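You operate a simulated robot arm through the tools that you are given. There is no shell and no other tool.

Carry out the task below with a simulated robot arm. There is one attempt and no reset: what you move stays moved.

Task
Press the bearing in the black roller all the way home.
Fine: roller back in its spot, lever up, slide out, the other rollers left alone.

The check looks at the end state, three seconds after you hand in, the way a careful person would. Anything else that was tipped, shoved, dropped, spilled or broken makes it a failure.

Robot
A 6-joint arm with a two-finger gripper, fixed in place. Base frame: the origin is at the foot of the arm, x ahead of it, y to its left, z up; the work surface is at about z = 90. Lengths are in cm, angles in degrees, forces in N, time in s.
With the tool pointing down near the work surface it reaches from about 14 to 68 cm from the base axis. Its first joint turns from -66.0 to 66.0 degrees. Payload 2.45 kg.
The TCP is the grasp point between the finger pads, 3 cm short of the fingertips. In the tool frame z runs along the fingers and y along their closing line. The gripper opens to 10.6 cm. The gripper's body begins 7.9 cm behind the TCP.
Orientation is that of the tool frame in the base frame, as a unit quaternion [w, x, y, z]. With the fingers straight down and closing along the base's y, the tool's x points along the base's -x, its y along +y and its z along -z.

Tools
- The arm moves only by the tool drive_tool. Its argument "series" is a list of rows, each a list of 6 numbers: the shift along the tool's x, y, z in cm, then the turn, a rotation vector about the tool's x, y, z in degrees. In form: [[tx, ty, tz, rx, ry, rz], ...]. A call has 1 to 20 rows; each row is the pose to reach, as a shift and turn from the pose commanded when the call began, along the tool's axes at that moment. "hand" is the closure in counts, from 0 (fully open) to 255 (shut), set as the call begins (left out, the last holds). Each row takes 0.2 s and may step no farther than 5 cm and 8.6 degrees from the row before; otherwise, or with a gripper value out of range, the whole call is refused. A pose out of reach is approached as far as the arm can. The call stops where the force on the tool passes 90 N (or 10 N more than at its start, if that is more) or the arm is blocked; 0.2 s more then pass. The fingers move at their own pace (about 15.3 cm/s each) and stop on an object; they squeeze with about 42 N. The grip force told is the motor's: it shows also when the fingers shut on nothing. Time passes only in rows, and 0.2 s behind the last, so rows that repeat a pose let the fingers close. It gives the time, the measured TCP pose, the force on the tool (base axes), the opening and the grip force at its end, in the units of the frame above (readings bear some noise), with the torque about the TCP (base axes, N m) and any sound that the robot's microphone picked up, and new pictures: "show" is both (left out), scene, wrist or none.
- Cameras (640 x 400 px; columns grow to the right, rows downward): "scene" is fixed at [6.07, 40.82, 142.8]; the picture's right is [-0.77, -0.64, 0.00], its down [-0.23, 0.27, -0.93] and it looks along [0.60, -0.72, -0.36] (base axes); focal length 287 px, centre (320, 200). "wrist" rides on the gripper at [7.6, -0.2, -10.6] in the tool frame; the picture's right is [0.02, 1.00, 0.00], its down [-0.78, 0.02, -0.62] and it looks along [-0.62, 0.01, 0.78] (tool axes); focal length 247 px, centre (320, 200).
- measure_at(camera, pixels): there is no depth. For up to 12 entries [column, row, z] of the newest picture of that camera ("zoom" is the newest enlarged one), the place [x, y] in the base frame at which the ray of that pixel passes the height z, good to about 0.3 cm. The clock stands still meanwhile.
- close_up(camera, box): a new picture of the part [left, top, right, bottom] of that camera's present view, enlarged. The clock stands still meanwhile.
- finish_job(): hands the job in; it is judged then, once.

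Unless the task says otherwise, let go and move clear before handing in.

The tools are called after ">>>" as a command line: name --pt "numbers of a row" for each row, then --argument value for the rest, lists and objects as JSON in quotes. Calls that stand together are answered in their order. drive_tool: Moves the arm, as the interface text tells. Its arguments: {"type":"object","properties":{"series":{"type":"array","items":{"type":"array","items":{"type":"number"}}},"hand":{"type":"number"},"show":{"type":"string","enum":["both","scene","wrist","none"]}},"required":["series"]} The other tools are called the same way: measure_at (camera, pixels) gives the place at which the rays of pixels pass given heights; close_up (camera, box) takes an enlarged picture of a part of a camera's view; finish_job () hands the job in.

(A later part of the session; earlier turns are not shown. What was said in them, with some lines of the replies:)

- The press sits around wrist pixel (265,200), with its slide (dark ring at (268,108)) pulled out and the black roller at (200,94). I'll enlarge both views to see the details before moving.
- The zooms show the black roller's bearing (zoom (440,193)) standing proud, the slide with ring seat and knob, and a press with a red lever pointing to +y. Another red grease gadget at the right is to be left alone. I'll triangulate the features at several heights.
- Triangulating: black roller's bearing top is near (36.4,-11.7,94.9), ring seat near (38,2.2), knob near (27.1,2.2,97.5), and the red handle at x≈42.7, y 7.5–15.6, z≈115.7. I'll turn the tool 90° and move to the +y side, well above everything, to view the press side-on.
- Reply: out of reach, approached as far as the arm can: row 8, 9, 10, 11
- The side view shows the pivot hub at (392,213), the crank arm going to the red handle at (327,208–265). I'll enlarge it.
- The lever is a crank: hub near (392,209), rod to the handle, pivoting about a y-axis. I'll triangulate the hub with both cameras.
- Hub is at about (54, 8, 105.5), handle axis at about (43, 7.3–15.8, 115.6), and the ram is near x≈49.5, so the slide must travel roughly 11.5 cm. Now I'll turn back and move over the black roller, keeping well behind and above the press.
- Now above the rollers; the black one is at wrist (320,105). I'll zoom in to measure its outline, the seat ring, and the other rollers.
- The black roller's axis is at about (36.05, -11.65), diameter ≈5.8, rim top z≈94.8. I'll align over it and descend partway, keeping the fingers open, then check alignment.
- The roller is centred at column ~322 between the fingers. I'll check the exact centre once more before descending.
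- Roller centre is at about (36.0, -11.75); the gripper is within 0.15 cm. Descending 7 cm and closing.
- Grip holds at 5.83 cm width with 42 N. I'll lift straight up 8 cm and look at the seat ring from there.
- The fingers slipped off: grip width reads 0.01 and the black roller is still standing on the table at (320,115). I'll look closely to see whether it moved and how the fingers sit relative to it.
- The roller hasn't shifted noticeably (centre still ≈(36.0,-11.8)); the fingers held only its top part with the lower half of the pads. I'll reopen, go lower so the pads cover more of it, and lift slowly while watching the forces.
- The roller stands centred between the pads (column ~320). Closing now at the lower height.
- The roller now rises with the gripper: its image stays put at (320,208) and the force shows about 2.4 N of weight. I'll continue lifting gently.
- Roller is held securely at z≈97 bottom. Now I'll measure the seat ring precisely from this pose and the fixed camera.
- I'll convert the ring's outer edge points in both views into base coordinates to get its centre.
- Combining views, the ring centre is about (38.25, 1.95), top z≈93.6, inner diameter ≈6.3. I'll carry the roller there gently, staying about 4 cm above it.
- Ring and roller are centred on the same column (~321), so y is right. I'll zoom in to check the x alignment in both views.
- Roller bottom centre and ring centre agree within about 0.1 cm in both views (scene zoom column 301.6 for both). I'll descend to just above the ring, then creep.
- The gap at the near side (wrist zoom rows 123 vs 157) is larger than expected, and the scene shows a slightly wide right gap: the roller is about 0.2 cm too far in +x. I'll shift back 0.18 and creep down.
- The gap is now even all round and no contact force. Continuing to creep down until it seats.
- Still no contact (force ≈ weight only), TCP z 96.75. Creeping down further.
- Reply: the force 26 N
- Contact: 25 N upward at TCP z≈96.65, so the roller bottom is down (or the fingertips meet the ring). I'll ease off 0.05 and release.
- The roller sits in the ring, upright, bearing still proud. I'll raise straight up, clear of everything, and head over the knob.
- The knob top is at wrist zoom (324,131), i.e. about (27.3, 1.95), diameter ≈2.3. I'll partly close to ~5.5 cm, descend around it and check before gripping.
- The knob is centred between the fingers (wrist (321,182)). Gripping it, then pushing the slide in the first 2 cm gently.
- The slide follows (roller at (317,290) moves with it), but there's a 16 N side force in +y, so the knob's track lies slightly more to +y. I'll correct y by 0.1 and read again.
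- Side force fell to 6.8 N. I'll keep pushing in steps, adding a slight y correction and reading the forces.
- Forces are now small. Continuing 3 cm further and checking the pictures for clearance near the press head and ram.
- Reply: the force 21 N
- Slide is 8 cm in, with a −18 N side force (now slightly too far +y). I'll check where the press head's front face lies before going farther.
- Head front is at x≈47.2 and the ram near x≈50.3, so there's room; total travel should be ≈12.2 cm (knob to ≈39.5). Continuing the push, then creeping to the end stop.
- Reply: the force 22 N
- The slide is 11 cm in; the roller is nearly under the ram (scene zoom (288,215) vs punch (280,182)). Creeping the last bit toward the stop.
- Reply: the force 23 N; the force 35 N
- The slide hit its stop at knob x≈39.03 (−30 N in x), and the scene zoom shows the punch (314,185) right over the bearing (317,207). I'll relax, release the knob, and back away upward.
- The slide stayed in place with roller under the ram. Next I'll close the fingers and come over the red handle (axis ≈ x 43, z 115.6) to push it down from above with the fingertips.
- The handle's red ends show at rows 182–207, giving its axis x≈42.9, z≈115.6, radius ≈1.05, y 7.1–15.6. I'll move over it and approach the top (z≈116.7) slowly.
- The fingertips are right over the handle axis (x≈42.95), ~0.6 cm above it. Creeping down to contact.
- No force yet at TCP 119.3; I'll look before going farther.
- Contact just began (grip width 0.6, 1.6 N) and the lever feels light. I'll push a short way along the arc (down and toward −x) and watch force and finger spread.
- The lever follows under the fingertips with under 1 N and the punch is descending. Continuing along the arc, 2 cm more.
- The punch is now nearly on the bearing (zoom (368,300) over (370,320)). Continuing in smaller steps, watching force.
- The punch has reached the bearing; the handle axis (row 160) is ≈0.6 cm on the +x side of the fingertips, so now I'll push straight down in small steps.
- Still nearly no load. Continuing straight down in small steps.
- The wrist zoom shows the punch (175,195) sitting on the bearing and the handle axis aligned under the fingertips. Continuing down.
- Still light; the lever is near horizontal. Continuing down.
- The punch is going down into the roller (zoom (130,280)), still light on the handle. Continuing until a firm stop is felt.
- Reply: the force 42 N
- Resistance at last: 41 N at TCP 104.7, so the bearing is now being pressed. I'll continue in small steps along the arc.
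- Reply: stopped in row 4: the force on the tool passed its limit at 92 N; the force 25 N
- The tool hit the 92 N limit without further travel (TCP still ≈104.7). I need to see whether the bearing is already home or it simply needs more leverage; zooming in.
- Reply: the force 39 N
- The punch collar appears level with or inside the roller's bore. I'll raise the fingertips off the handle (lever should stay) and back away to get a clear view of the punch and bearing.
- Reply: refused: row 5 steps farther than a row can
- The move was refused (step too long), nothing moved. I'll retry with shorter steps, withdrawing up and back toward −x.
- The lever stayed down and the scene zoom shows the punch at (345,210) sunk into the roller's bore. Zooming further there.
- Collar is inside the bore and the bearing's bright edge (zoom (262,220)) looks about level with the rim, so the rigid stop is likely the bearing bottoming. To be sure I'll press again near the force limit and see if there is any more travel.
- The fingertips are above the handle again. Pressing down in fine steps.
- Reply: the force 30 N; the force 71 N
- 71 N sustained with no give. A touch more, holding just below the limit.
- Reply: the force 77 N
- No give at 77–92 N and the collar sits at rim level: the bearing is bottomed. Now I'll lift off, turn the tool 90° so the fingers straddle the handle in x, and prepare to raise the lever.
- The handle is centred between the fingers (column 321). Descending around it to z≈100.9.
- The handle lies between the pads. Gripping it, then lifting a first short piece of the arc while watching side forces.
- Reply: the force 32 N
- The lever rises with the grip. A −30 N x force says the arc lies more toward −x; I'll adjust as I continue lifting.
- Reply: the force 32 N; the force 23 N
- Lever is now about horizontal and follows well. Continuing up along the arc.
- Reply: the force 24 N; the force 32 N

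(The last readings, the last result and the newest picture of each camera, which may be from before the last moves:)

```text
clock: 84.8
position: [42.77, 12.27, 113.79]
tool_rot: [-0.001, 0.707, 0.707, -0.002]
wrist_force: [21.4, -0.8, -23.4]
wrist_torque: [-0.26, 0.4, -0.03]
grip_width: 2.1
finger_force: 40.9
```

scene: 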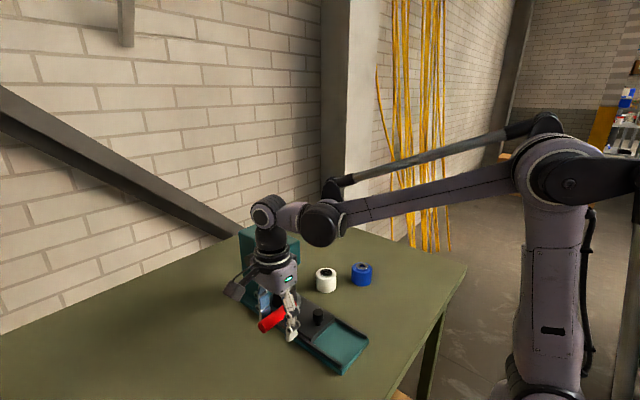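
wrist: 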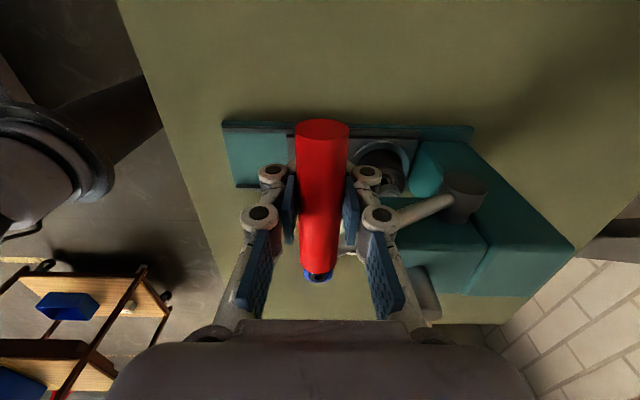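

Forces (+21, −23) point toward the pivot, so I'm slightly outside the arc. Correcting and continuing to the top.

>>> drive_tool --pt "0 0.12 0.05 0 0 0" --pt "0 0.3 -0.2 0 0 0" --pt "0 0.5 -0.45 0 0 0" --pt "0 0.7 -0.7 0 0 0" --pt "0 0.9 -0.95 0 0 0"

>>> close_up --camera "wrist" --box '[220, 100, 500, 320]'

>>> close_up --camera "scene" --box '[220, 180, 330, 310]'

```text
clock: 86.0
position: [43.16, 12.12, 114.58]
tool_rot: [-0.007, 0.707, 0.707, -0.007]
wrist_force: [-33.1, 0.3, -45.7]
wrist_torque: [0.07, -0.32, -0.3]
grip_width: 2.17
finger_force: 43.1
```

scene: 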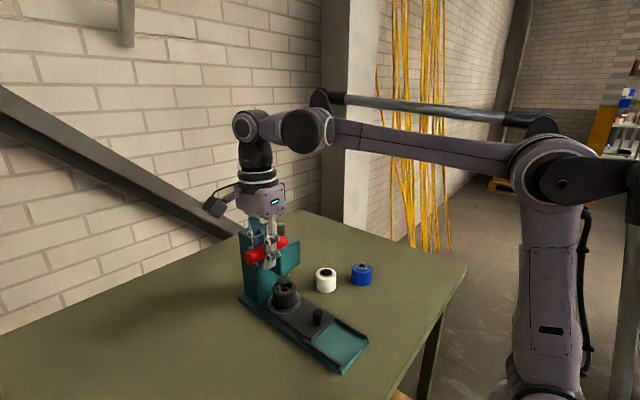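
wrist: 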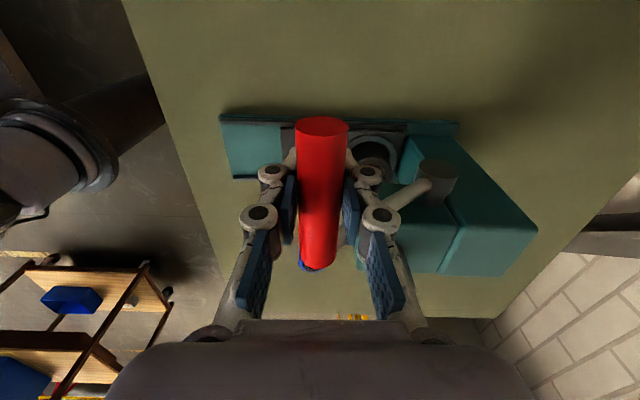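

```text
1.82 times, centred on (360, 210) of wrist
```

zoom: 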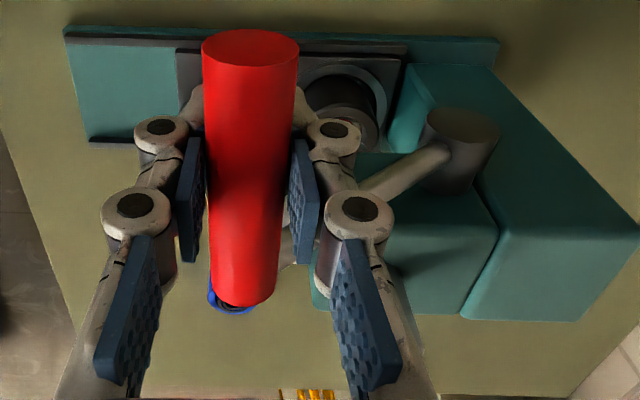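

```text
3.08 times, centred on (275, 245) of scene
```

zoom: 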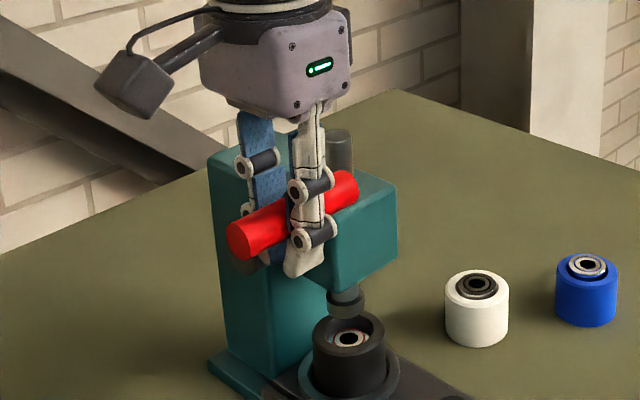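

Forces (−33, −46) oppose the lifting direction: the lever is back at its upper stop. The scene zoom already shows the bearing (348,335) sunk inside the black roller. Easing off, releasing, and rising clear.

>>> drive_tool --pt "0 -0.1 0.14 0 0 0" --pt "0 -0.18 0.24 0 0 0" --pt "0 -0.18 0.24 0 0 0" --show "none"

>>> drive_tool --pt "0 0 0 0 0 0" --pt "0 0 0 0 0 0" --pt "0 0 0 0 0 0" --pt "0 0 -1 0 0 0" --pt "0 0 -3 0 0 0" --pt "0 0 -5 0 0 0" --pt "0 0 -7 0 0 0" --pt "0 0 -7 0 0 0" --hand 90

>>> close_up --camera "scene" --box '[230, 200, 330, 320]'

```text
clock: 86.8
position: [43.21, 12.13, 114.65]
tool_rot: [-0.004, 0.707, 0.708, -0.004]
wrist_force: [-20.2, 7.5, -19.8]
wrist_torque: [0.2, -0.1, -0.3]
grip_width: 2.14
finger_force: 42.7
```

```text
clock: 88.6
position: [43.43, 12.24, 121.62]
tool_rot: [-0.002, 0.707, 0.707, -0.002]
wrist_force: [1.0, 0.9, -0.4]
wrist_torque: [-0.03, 0.01, 0.02]
grip_width: 6.85
finger_force: 0.0
```

scene: 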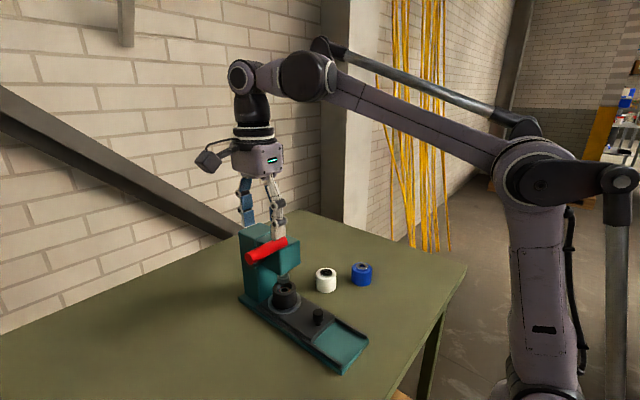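
wrist: 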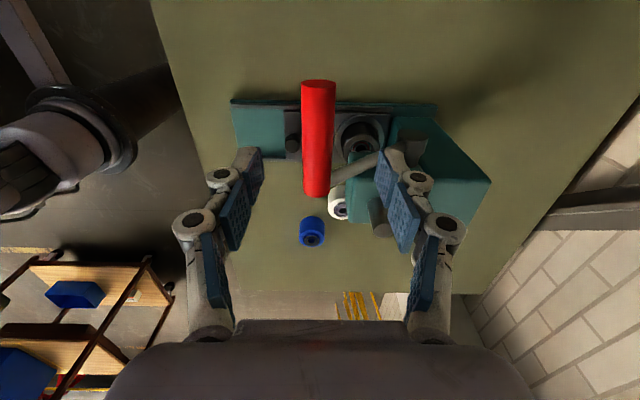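

```text
3.33 times, centred on (280, 260) of scene
```

zoom: 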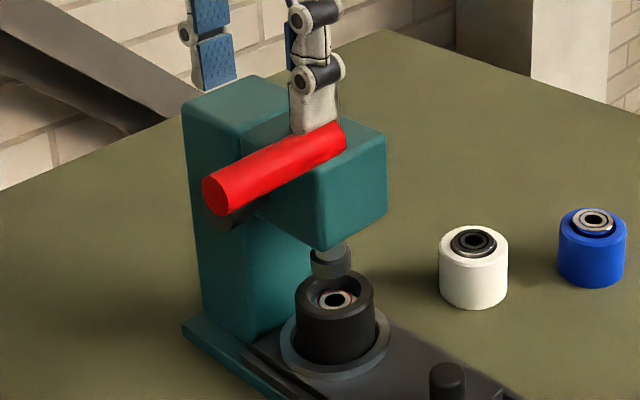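

Lever stays up; the bearing now lies clearly below the black roller's rim (zoom (335,298)). I'll turn the tool back and return toward the knob on the approach path used before.

>>> drive_tool --pt "0 -2.5 0 0 0 -8" --pt "-0.5 -5 0 0 0 -16" --pt "-1 -7.5 0 0 0 -24" --pt "-2 -10 0 0 0 -32" --pt "-3.5 -12 0 0 0 -40" --pt "-5 -13.5 0 0 0 -48" --pt "-7 -14.2 1 0 0 -56" --pt "-8.5 -14.2 3 0 0 -64" --pt "-9.7 -14.2 6 0 0 -72" --pt "-10.2 -14.2 9 0 0 -80" --pt "-10.2 -14.2 12 0 0 -88" --pt "-10.2 -14.2 13.5 0 0 -90" --pt "-10.2 -14.2 13.5 0 0 -90" --hand 110

>>> close_up --camera "wrist" --box '[230, 130, 410, 320]'

>>> close_up --camera "scene" --box '[265, 260, 325, 320]'

```text
clock: 91.4
position: [29.14, 1.81, 108.33]
tool_rot: [-0.004, -0.001, 1.0, 0.001]
wrist_force: [-0.4, -0.5, -0.7]
wrist_torque: [0.01, -0.02, -0.01]
grip_width: 6.04
finger_force: 0.1
```

scene: 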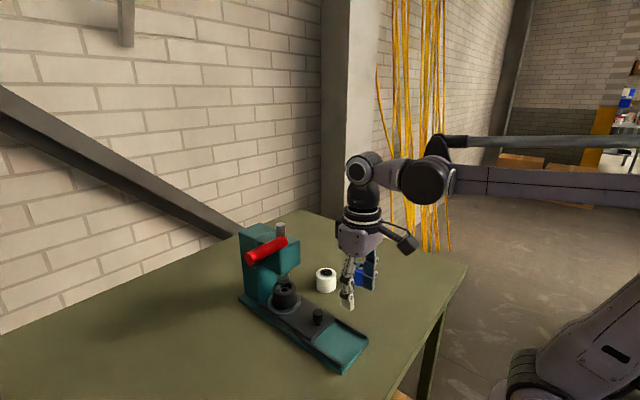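
wrist: 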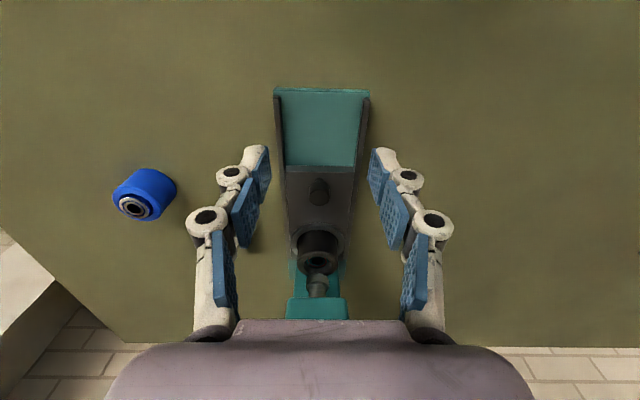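

```text
2.11 times, centred on (320, 225) of wrist
```

zoom: 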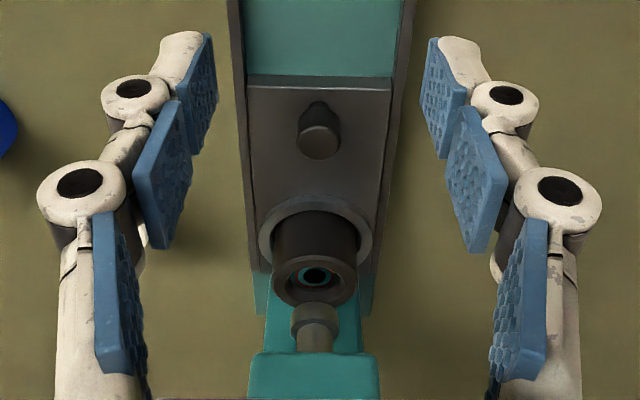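

```text
6.67 times, centred on (295, 290) of scene
```

zoom: 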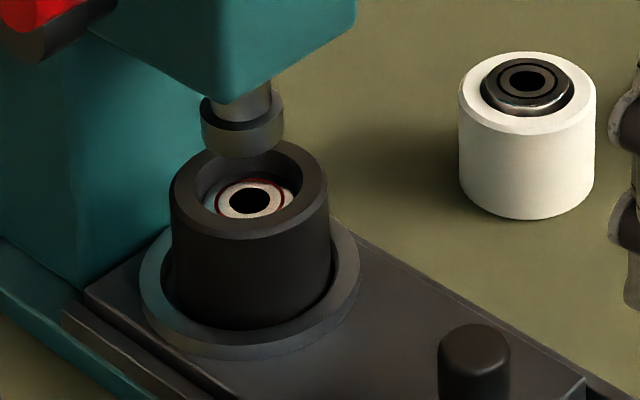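

The 6.7× zoom shows the bearing seated well below the rim and level. Now back onto the knob (≈(39.0, 2.0)) along the earlier path to pull the slide out.

>>> drive_tool --pt "-3 0.1 2 0 0 0" --pt "-6 0.15 4.5 0 0 0" --pt "-8.5 0.15 7 0 0 0" --pt "-9.9 0.15 9 0 0 0" --pt "-9.9 0.15 11 0 0 0" --pt "-9.9 0.15 11.7 0 0 0" --pt "-9.9 0.15 11.7 0 0 0"

>>> close_up --camera "wrist" --box '[230, 100, 410, 280]'

```text
clock: 93.0
position: [38.94, 2.01, 96.41]
tool_rot: [-0.003, -0.001, 1.0, -0.001]
wrist_force: [-0.1, 0.3, 0.0]
wrist_torque: [-0.02, 0.0, 0.0]
grip_width: 6.03
finger_force: 0.0
```

scene: 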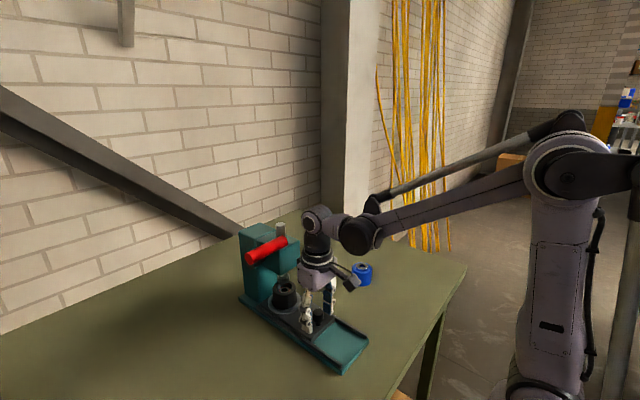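
wrist: 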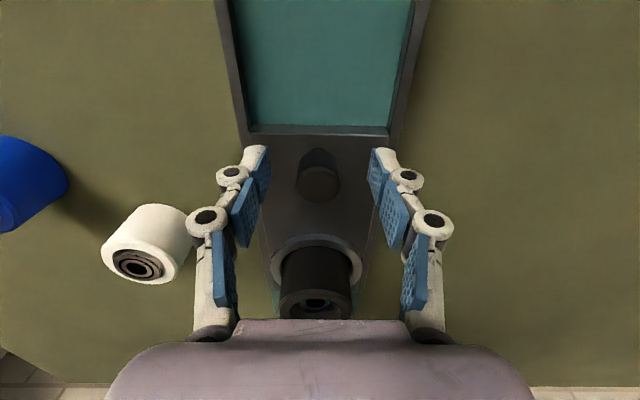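

```text
2.22 times, centred on (320, 190) of wrist
```

zoom: 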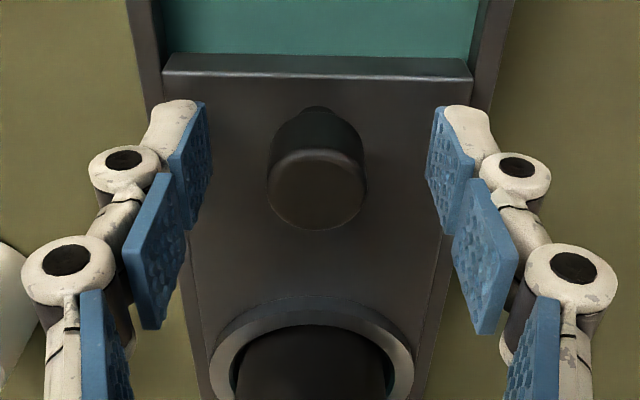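

Knob is centred between the pads. Raising 0.2 for fingertip clearance, gripping, then drawing the slide out.

>>> drive_tool --pt "0 0 -0.2 0 0 0" --pt "0 0 -0.2 0 0 0" --show "none"

>>> drive_tool --pt "0 0 0 0 0 0" --pt "0 0 0 0 0 0" --pt "0 0 0 0 0 0" --hand 255 --show "none"

>>> drive_tool --pt "0.1 0 0 0 0 0" --pt "0.3 0 0 0 0 0" --pt "0.6 0 0 0 0 0" --pt "1.0 0 0 0 0 0" --pt "1.5 0 0 0 0 0" --pt "2 0 0 0 0 0" --show "wrist"

```text
clock: 93.6
position: [38.93, 1.94, 96.73]
tool_rot: [-0.004, 0.001, 1.0, 0.0]
wrist_force: [0.0, 0.5, 0.7]
wrist_torque: [0.01, 0.01, 0.0]
grip_width: 6.07
finger_force: 0.0
```

```text
clock: 94.4
position: [38.92, 1.91, 96.74]
tool_rot: [-0.003, -0.001, 1.0, -0.001]
wrist_force: [0.7, -3.4, 1.4]
wrist_torque: [-0.07, 0.06, -0.01]
grip_width: 2.4
finger_force: 45.3
```

```text
clock: 95.8
position: [36.77, 1.96, 96.83]
tool_rot: [-0.003, 0.001, 1.0, -0.001]
wrist_force: [0.8, -12.0, 12.3]
wrist_torque: [-0.38, -0.29, 0.1]
grip_width: 2.38
finger_force: 44.9
```

wrist: 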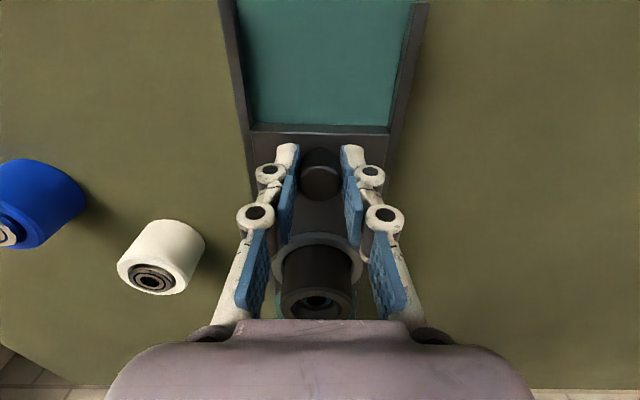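

The slide follows. Pulling on with a small y correction.

>>> drive_tool --pt "0.4 -0.07 0 0 0 0" --pt "0.9 -0.07 0 0 0 0" --pt "1.4 -0.07 0 0 0 0" --pt "1.9 -0.07 0 0 0 0" --pt "2.4 -0.07 0 0 0 0" --pt "2.9 -0.07 0 0 0 0" --pt "3.4 -0.07 0 0 0 0" --show "none"

```text
clock: 97.4
position: [33.35, 1.96, 96.69]
tool_rot: [-0.004, -0.001, 1.0, 0.001]
wrist_force: [0.8, -7.3, 2.0]
wrist_torque: [-0.09, -0.07, -0.11]
grip_width: 2.41
finger_force: 45.0
```

>>> drive_tool --pt "0.4 -0.04 0 0 0 0" --pt "0.9 -0.04 0 0 0 0" --pt "1.4 -0.04 0 0 0 0" --pt "1.9 -0.04 0 0 0 0" --pt "2.4 -0.04 0 0 0 0" --pt "2.9 -0.04 0 0 0 0" --pt "3.4 -0.04 0 0 0 0" --show "none"

```text
clock: 99.0
position: [29.99, 2.01, 96.63]
tool_rot: [-0.004, -0.001, 1.0, 0.001]
wrist_force: [0.8, 2.5, -34.8]
wrist_torque: [0.15, -0.28, 0.05]
grip_width: 2.4
finger_force: 44.9
```

A −35 N pull in z has built up; I'll lower slightly and continue the last stretch.

>>> drive_tool --pt "0 0 0.12 0 0 0" --pt "0.4 0 0.14 0 0 0" --pt "0.8 0 0.14 0 0 0" --pt "1.2 0 0.14 0 0 0" --pt "1.6 0 0.14 0 0 0" --pt "2.0 0 0.14 0 0 0" --show "none"

```text
clock: 100.4
position: [28.09, 2.07, 96.54]
tool_rot: [-0.004, 0.0, 1.0, 0.0]
wrist_force: [-0.4, 0.1, 30.2]
wrist_torque: [-0.03, -0.01, -0.01]
grip_width: 2.4
finger_force: 44.8
```

>>> drive_tool --pt "0 0 -0.08 0 0 0" --pt "0.2 0 -0.08 0 0 0" --pt "0.4 0 -0.08 0 0 0" --pt "0.6 0 -0.08 0 0 0" --pt "0.7 0 -0.08 0 0 0"

>>> close_up --camera "scene" --box '[280, 280, 390, 380]'

```text
clock: 101.6
position: [27.41, 2.03, 96.59]
tool_rot: [-0.004, 0.0, 1.0, 0.0]
wrist_force: [3.6, -2.6, 17.8]
wrist_torque: [-0.07, 0.84, -0.03]
grip_width: 2.35
finger_force: 45.1
```

scene: 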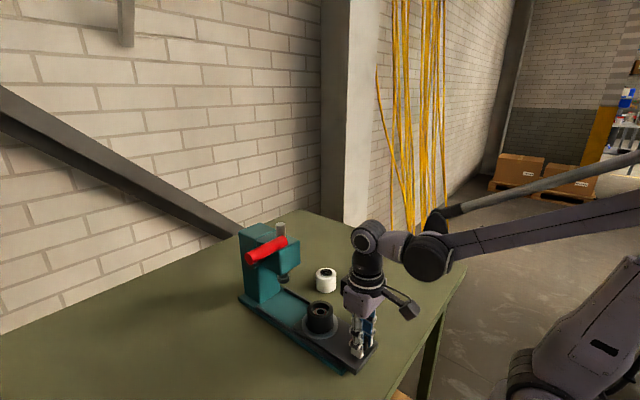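
wrist: 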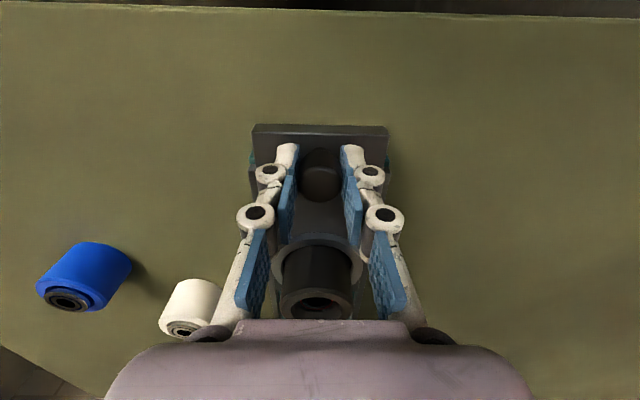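

```text
4.00 times, centred on (335, 330) of scene
```

zoom: 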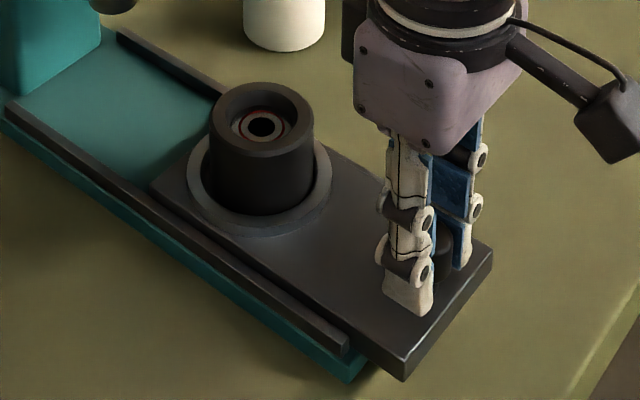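

The slide's corner is back at its initial pixel (355,375). I'll nudge 0.15 more to feel for the outer stop.

>>> drive_tool --pt "0.08 0 0 0 0 0" --pt "0.15 0 0 0 0 0" --pt "0.15 0 0 0 0 0" --show "none"

```text
clock: 102.4
position: [27.33, 2.0, 96.71]
tool_rot: [0.0, 0.0, 1.0, -0.001]
wrist_force: [19.4, -2.4, 3.1]
wrist_torque: [-0.03, -0.36, -0.02]
grip_width: 2.41
finger_force: 44.9
```

+19 N in x: the slide is at its outer stop. Releasing the knob and rising.

>>> drive_tool --pt "-0.1 0 0 0 0 0" --pt "-0.1 0 0 0 0 0" --show "none"

>>> drive_tool --pt "0 0 0 0 0 0" --pt "0 0 0 0 0 0" --pt "0 0 -1.5 0 0 0" --pt "0 0 -5 0 0 0" --pt "-1 0 -8 0 0 0" --pt "-4 0 -10 0 0 0" --pt "-8 0 -11 0 0 0" --pt "-10.7 0 -11 0 0 0" --pt "-10.7 0 -11 0 0 0" --hand 50

>>> close_up --camera "wrist" --box '[230, 90, 410, 250]'

>>> close_up --camera "scene" --box '[280, 280, 390, 380]'

```text
clock: 103.0
position: [27.4, 1.97, 96.72]
tool_rot: [-0.001, 0.0, 1.0, 0.0]
wrist_force: [12.9, 1.5, -14.6]
wrist_torque: [0.02, -1.28, -0.01]
grip_width: 2.4
finger_force: 45.2
```

```text
clock: 105.0
position: [38.23, 1.99, 107.8]
tool_rot: [-0.004, -0.001, 1.0, 0.0]
wrist_force: [-0.7, 0.0, 0.7]
wrist_torque: [-0.05, 0.0, 0.02]
grip_width: 8.51
finger_force: 0.1
```

scene: 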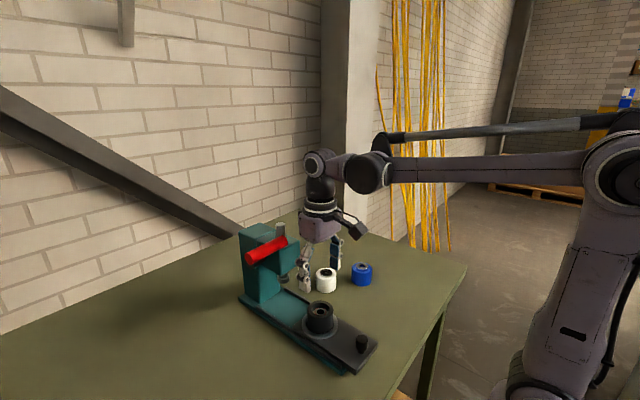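
wrist: 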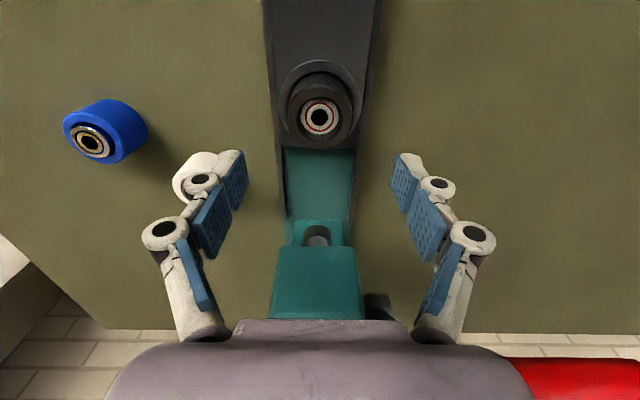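

```text
2.50 times, centred on (320, 170) of wrist
```

zoom: 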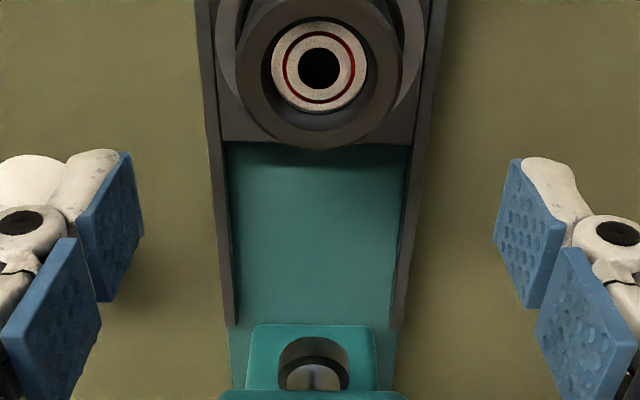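

```text
4.00 times, centred on (335, 330) of scene
```

zoom: 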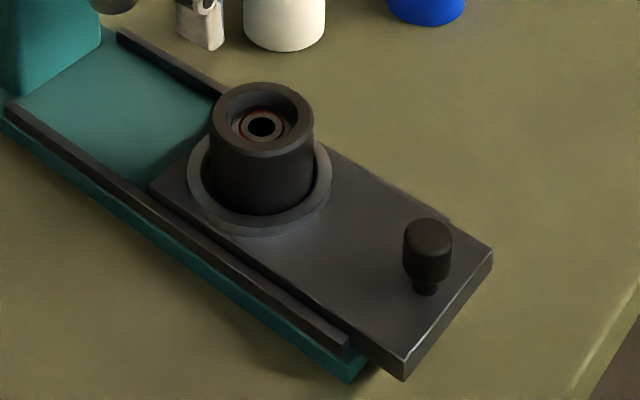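

Slide is out with the roller in its seat, and the wrist is above it. I'll check the bearing seat closely once more before picking up the roller.

>>> close_up --camera "wrist" --box '[270, 60, 370, 160]'

>>> close_up --camera "scene" --box '[300, 295, 340, 335]'

>>> measure_at --camera "wrist" --pixels '[[320, 118, 97.8], [320, 118, 97.3]]'

```text
4.00 times, centred on (320, 110) of wrist
```

zoom: 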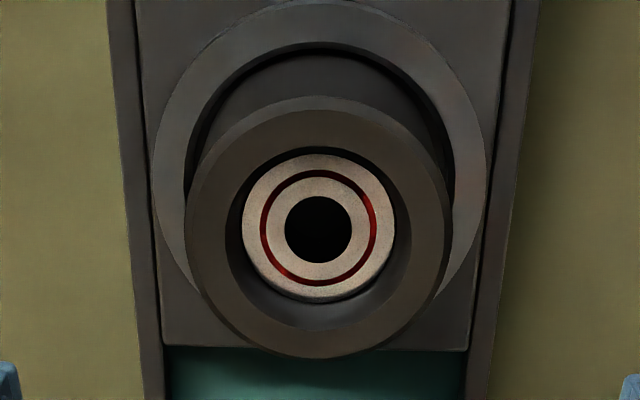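

```text
10.00 times, centred on (320, 315) of scene
```

zoom: 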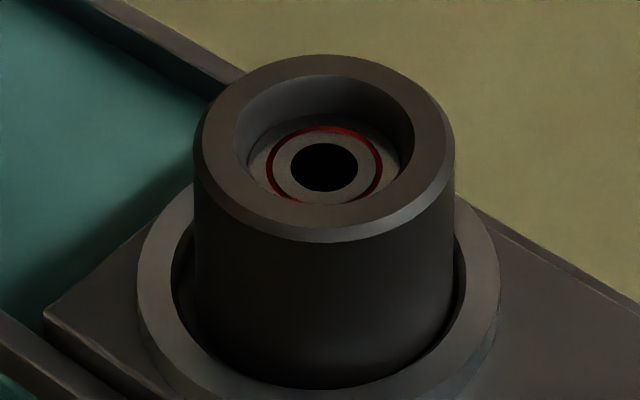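

```text
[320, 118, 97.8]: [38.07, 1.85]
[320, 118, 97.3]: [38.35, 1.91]
```

The bearing is fully bottomed and flat in the bore. Now descending around the roller (centre ≈(38.1, 1.97)) with the fingertips just above the ring.

>>> drive_tool --pt "0.13 0 3.5 0 0 0" --pt "0.13 0 7 0 0 0" --pt "0.13 0 9.5 0 0 0" --pt "0.13 0 10.9 0 0 0" --pt "0.13 0 10.9 0 0 0"

>>> close_up --camera "scene" --box '[280, 270, 370, 360]'

```text
clock: 106.2
position: [38.1, 2.34, 96.78]
tool_rot: [-0.004, -0.001, 1.0, 0.0]
wrist_force: [-0.1, -0.8, -0.1]
wrist_torque: [-0.02, -0.01, 0.02]
grip_width: 8.49
finger_force: 0.1
```

scene: 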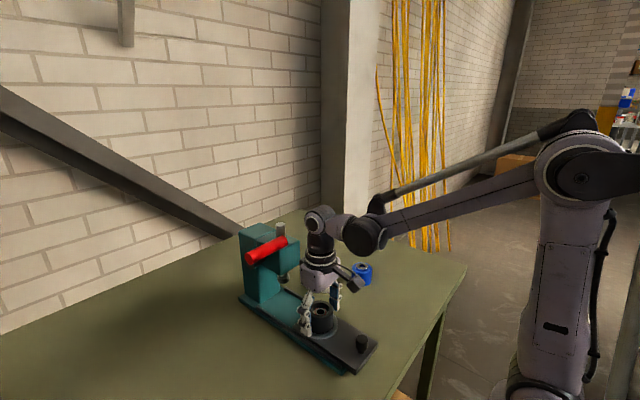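
wrist: 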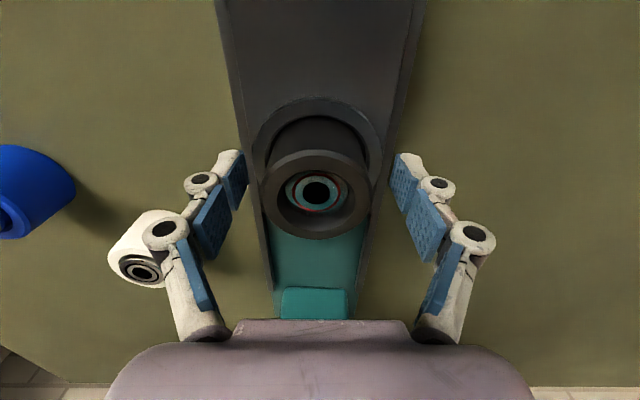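

```text
4.44 times, centred on (325, 315) of scene
```

zoom: 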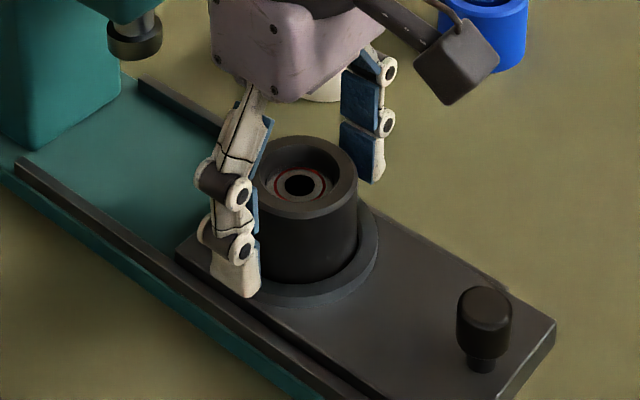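

The roller's rim centre is at column ~316.5 vs the gripper's ~321 and y reads 2.34: the tool is ≈0.25–0.3 too far in +y. Correcting before closing.

>>> drive_tool --pt "0 -0.15 0 0 0 0" --pt "0 -0.28 -0.1 0 0 0" --pt "0 -0.28 -0.1 0 0 0" --show "wrist"

>>> close_up --camera "wrist" --box '[220, 70, 420, 250]'

```text
clock: 107.0
position: [38.0, 1.76, 96.8]
tool_rot: [-0.003, 0.0, 1.0, 0.0]
wrist_force: [-0.1, -0.6, -0.2]
wrist_torque: [0.03, 0.01, 0.02]
grip_width: 8.53
finger_force: 0.0
```

wrist: 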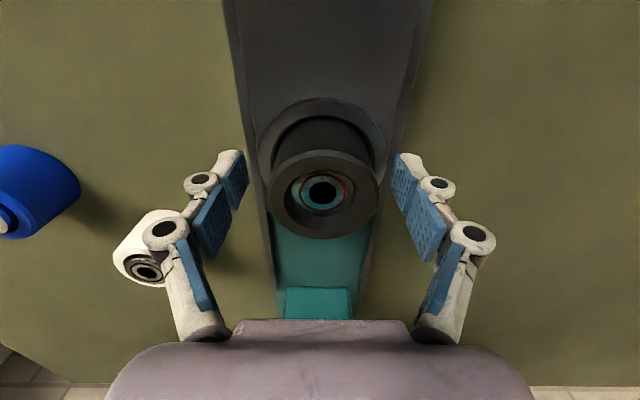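

```text
2.22 times, centred on (320, 160) of wrist
```

zoom: 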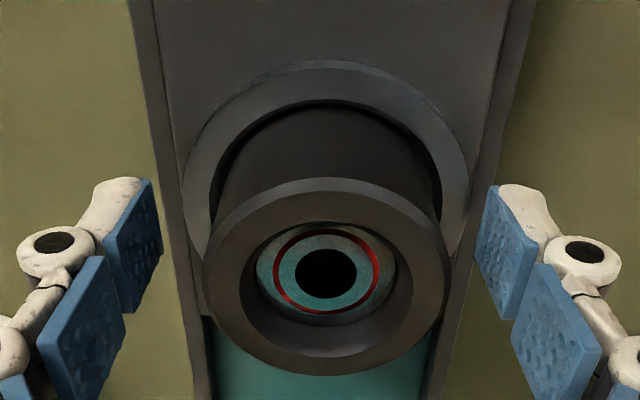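

Now the rim centre is at column ~322.9, about 0.1 cm on the other side. A final +0.1 in y, then close.

>>> drive_tool --pt "0 0.1 0 0 0 0" --pt "0 0.1 0 0 0 0" --show "none"

>>> drive_tool --pt "0 0 0 0 0 0" --pt "0 0 0 0 0 0" --pt "0 0 0 0 0 0" --pt "0 0 0 0 0 0" --hand 255

>>> close_up --camera "scene" --box '[280, 270, 370, 360]'

```text
clock: 107.6
position: [37.97, 1.89, 96.77]
tool_rot: [-0.003, 0.0, 1.0, 0.001]
wrist_force: [-0.4, 0.2, -0.4]
wrist_torque: [0.03, -0.04, 0.02]
grip_width: 8.52
finger_force: 0.0
```

```text
clock: 108.6
position: [37.9, 1.78, 96.83]
tool_rot: [-0.004, -0.002, 1.0, 0.001]
wrist_force: [-0.1, 1.2, 14.0]
wrist_torque: [0.06, 0.03, 0.05]
grip_width: 5.66
finger_force: 41.8
```

scene: 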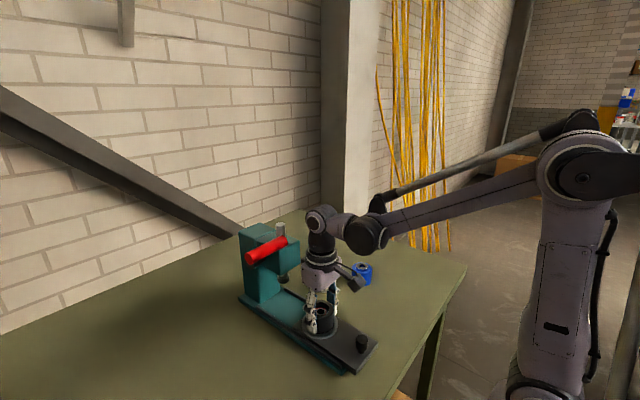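
wrist: 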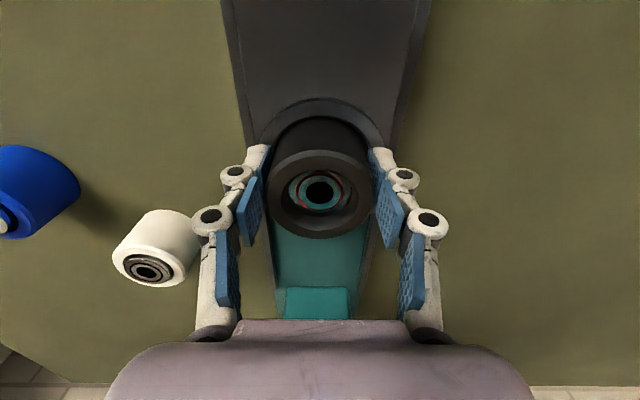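

```text
4.44 times, centred on (325, 315) of scene
```

zoom: 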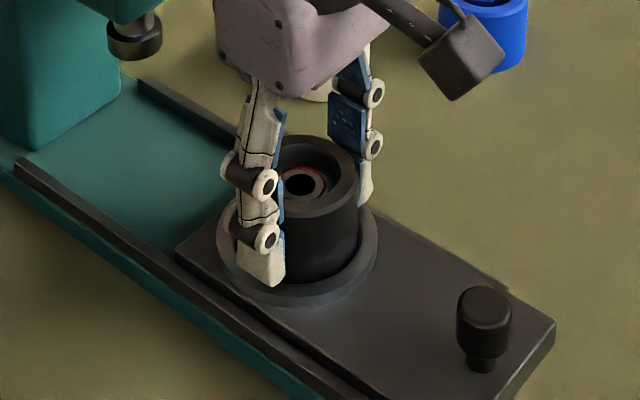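

Grip width 5.66 at 42 N, the same as the good grip earlier. Lifting slowly out of the ring.

>>> drive_tool --pt "0 0 -0.15 0 0 0" --pt "0 0 -0.3 0 0 0" --pt "0 0 -0.5 0 0 0" --pt "0 0 -0.8 0 0 0" --pt "0 0 -1.2 0 0 0" --pt "0 0 -1.6 0 0 0" --show "wrist"

```text
clock: 110.0
position: [37.81, 1.6, 98.32]
tool_rot: [-0.003, 0.0, 1.0, 0.0]
wrist_force: [-0.1, -0.3, -2.4]
wrist_torque: [-0.02, 0.03, 0.01]
grip_width: 5.7
finger_force: 42.1
```

wrist: 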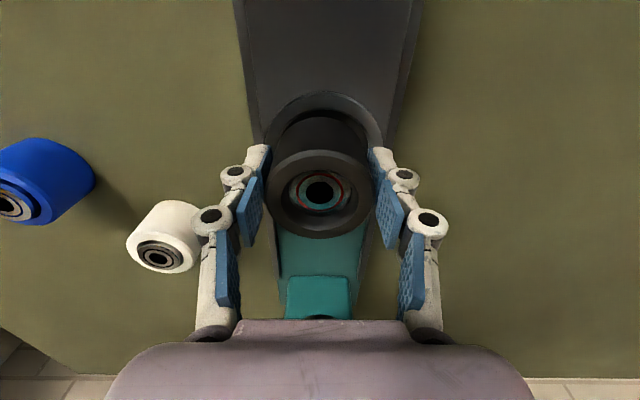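

The roller is out of the ring (2.4 N weight on the tool). Carrying it gently back to its original spot at (36.0, −11.8), keeping about 7 cm above the table.

>>> drive_tool --pt "0 0 -0.6 0 0 0" --pt "0.05 -0.4 -1.4 0 0 0" --pt "0.2 -1.4 -2.1 0 0 0" --pt "0.4 -2.8 -2.6 0 0 0" --pt "0.6 -4.4 -2.7 0 0 0" --pt "0.85 -6.0 -2.7 0 0 0" --pt "1.1 -7.6 -2.7 0 0 0" --pt "1.3 -9.2 -2.7 0 0 0" --pt "1.55 -10.8 -2.7 0 0 0" --pt "1.75 -12.2 -2.7 0 0 0" --pt "1.9 -13.2 -2.7 0 0 0" --pt "1.95 -13.6 -2.7 0 0 0" --pt "1.95 -13.6 -2.7 0 0 0"

>>> close_up --camera "scene" --box '[310, 240, 410, 340]'

```text
clock: 112.8
position: [35.88, -11.78, 101.12]
tool_rot: [-0.003, 0.0, 1.0, 0.0]
wrist_force: [0.4, 0.0, -1.9]
wrist_torque: [0.0, -0.01, 0.0]
grip_width: 5.68
finger_force: 42.2
```

scene: 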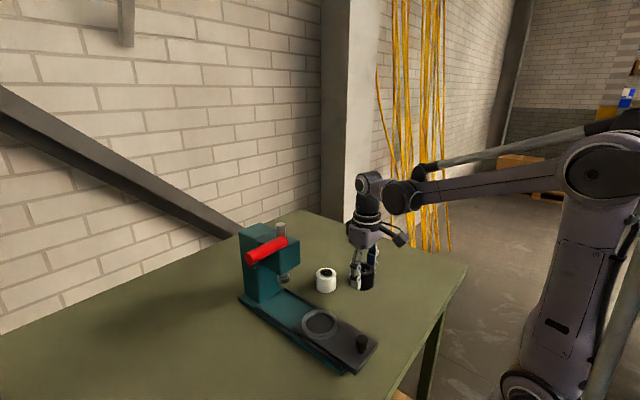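
wrist: 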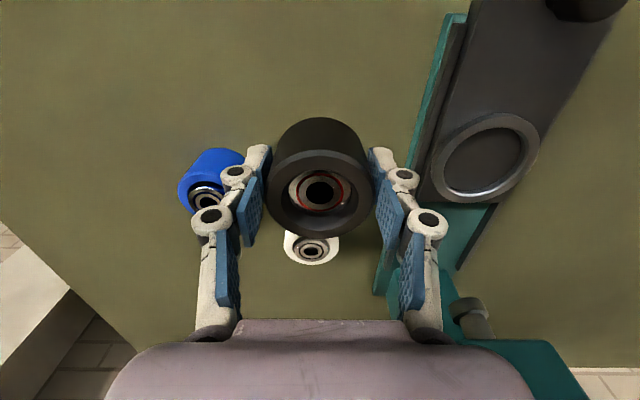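

```text
4.00 times, centred on (360, 290) of scene
```

zoom: 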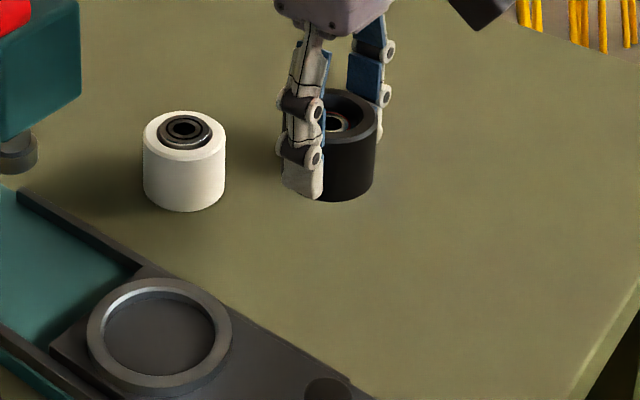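

The view matches the one at the original lift (blue at (205,185), white at (312,250)), so I'm over the original spot. Lowering, slowing near the table.

>>> drive_tool --pt "0 0 0.5 0 0 0" --pt "0 0 1.3 0 0 0" --pt "0 0 2.2 0 0 0" --pt "0 0 3.2 0 0 0" --pt "0 0 4.2 0 0 0" --pt "0 0 5.2 0 0 0" --pt "0 0 6.0 0 0 0" --pt "0 0 6.6 0 0 0" --pt "0 0 6.9 0 0 0" --pt "0 0 6.9 0 0 0" --show "none"

```text
clock: 115.0
position: [35.82, -11.88, 94.21]
tool_rot: [-0.003, 0.0, 1.0, 0.0]
wrist_force: [0.0, 0.4, -2.7]
wrist_torque: [-0.03, 0.02, -0.01]
grip_width: 5.67
finger_force: 42.4
```

>>> drive_tool --pt "0 0 0.1 0 0 0" --pt "0 0 0.2 0 0 0" --pt "0 0 0.3 0 0 0" --pt "0 0 0.3 0 0 0" --show "none"

```text
clock: 116.0
position: [35.97, -11.84, 93.93]
tool_rot: [-0.003, 0.001, 1.0, 0.0]
wrist_force: [0.8, 0.4, -1.3]
wrist_torque: [-0.03, 0.02, 0.0]
grip_width: 5.66
finger_force: 42.0
```

>>> drive_tool --pt "0 0 0.05 0 0 0" --pt "0 0 0.1 0 0 0" --pt "0 0 0.1 0 0 0" --show "none"

```text
clock: 116.8
position: [35.98, -11.74, 93.77]
tool_rot: [-0.003, -0.001, 1.0, 0.0]
wrist_force: [-0.3, 1.6, 0.6]
wrist_torque: [0.06, -0.03, -0.01]
grip_width: 5.66
finger_force: 42.3
```

The weight has come off the tool (+0.6 N): the roller is touching the table. A hair more, then release and look.

>>> drive_tool --pt "0 0 0.04 0 0 0" --pt "0 0 0.04 0 0 0" --show "none"

>>> drive_tool --pt "0 0 0 0 0 0" --pt "0 0 0 0 0 0" --pt "0 0 0 0 0 0" --pt "0 0 0 0 0 0" --hand 0

```text
clock: 117.4
position: [36.01, -11.79, 93.74]
tool_rot: [-0.004, 0.0, 1.0, 0.0]
wrist_force: [0.3, -1.3, 24.5]
wrist_torque: [0.05, -0.04, 0.05]
grip_width: 5.63
finger_force: 41.9
```

```text
clock: 118.4
position: [35.98, -11.81, 93.81]
tool_rot: [-0.004, 0.0, 1.0, 0.0]
wrist_force: [0.5, 0.6, -0.1]
wrist_torque: [0.0, -0.03, 0.0]
grip_width: 10.6
finger_force: 0.1
```

scene: 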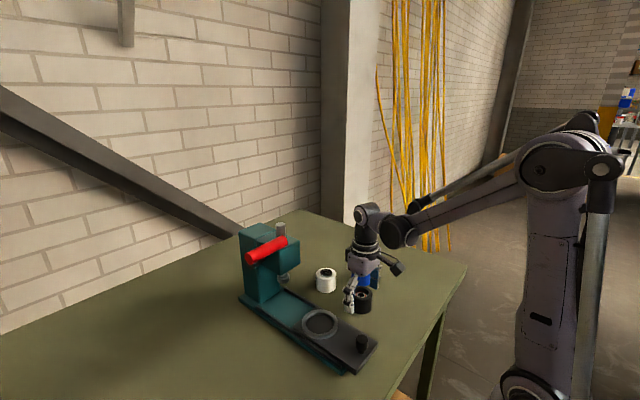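
wrist: 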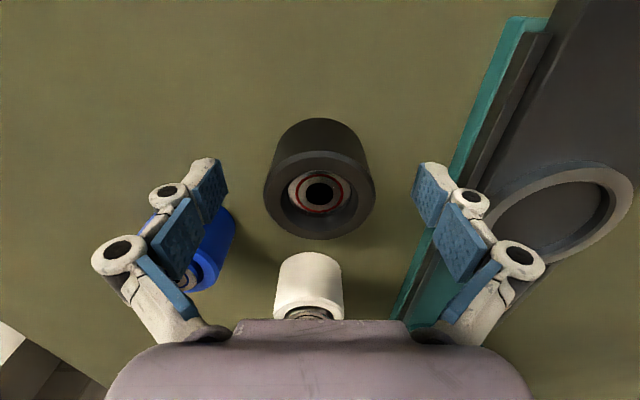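

The roller stands at the same place as before the first pick (wrist rim 264–376, rows 118–240). Rising straight up and backing away for a final check.

>>> drive_tool --pt "0 0 -1 0 0 0" --pt "0 0 -4 0 0 0" --pt "0 0 -8 0 0 0" --pt "0 0 -12 0 0 0" --pt "1 1 -16 0 0 0" --pt "2.5 3.5 -20 0 0 0" --pt "4 6.5 -23 0 0 0" --pt "4 10 -25 0 0 0" --pt "4 12 -26 0 0 0" --pt "4 12 -26 0 0 0"

>>> close_up --camera "scene" --box '[230, 210, 400, 380]'

>>> close_up --camera "wrist" --box '[150, 60, 390, 260]'

>>> close_up --camera "scene" --box '[310, 250, 390, 330]'

```text
clock: 120.6
position: [32.14, 0.15, 119.67]
tool_rot: [-0.003, 0.0, 1.0, 0.0]
wrist_force: [0.5, 0.7, -0.4]
wrist_torque: [-0.02, 0.0, 0.0]
grip_width: 10.6
finger_force: 0.0
```

scene: 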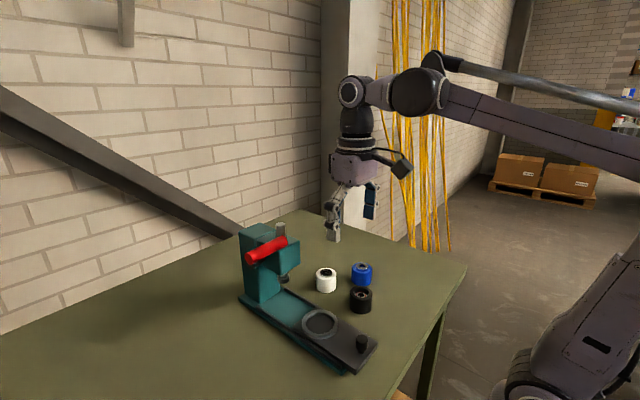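
wrist: 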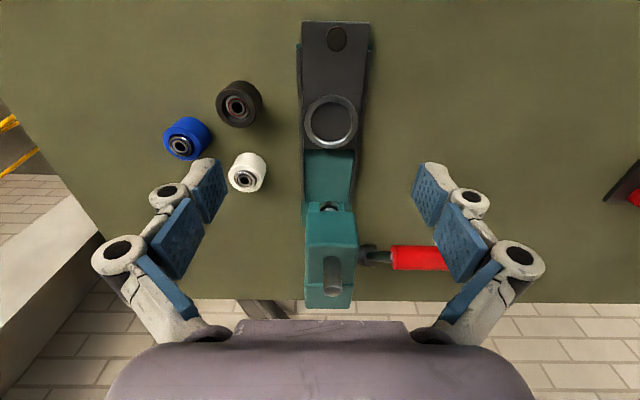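

```text
2.35 times, centred on (315, 295) of scene
```

zoom: 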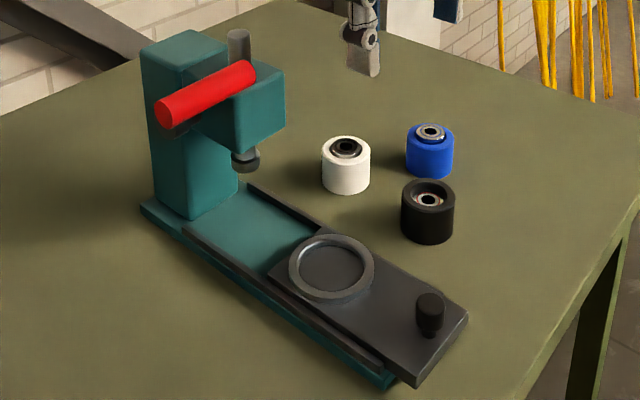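

```text
2.00 times, centred on (270, 160) of wrist
```

zoom: 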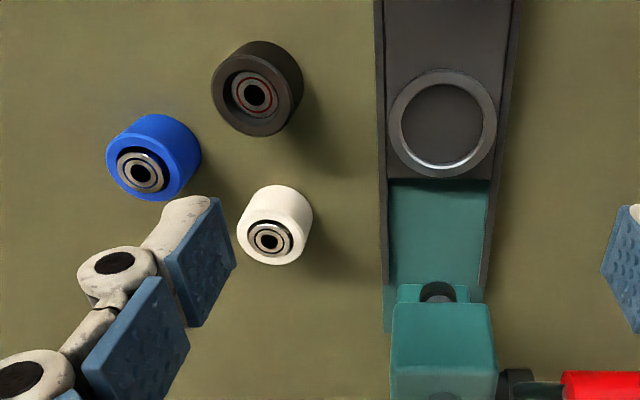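

```text
5.00 times, centred on (350, 290) of scene
```

zoom: 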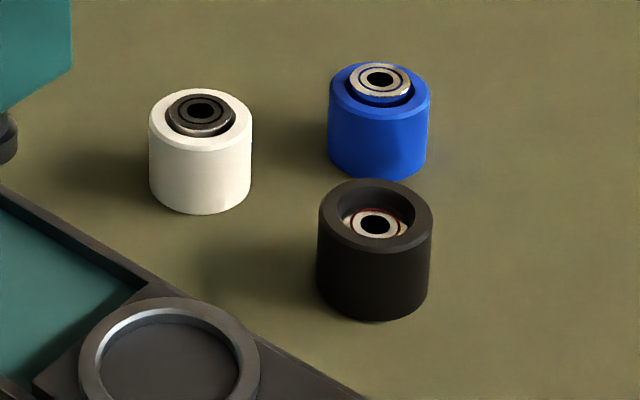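

Everything checks out. In the final views the lever is up (tip at scene (249,258), ram top at (280,227), both as at the start), and the slide is fully out and empty. The black roller is upright in its original spot with the bearing deep and level in its bore. The blue and white rollers are untouched, and the arm is clear with the gripper open, so I'm handing in.

>>> finish_job

```text
The job is handed in.
```

The bearing in the black roller is pressed home, and the job is handed in. I haven't been given the result of the check.

- **Bearing:** it started proud of the rim and now sits level, well below it. Pushing the lever to about 92 N gave no further travel, so I took it as bottomed.
- **Black roller:** it is standing upright in its original spot, within about 0.1 cm by the cameras. My first attempt to pick it up slipped off, but the roller didn't move or tip.
- **Press:** the lever is back at its upper stop. The slide is out against its outer stop, with the seat empty.
- **Everything else:** the blue and white rollers and the grease unit were not touched. The arm is clear with the gripper open.
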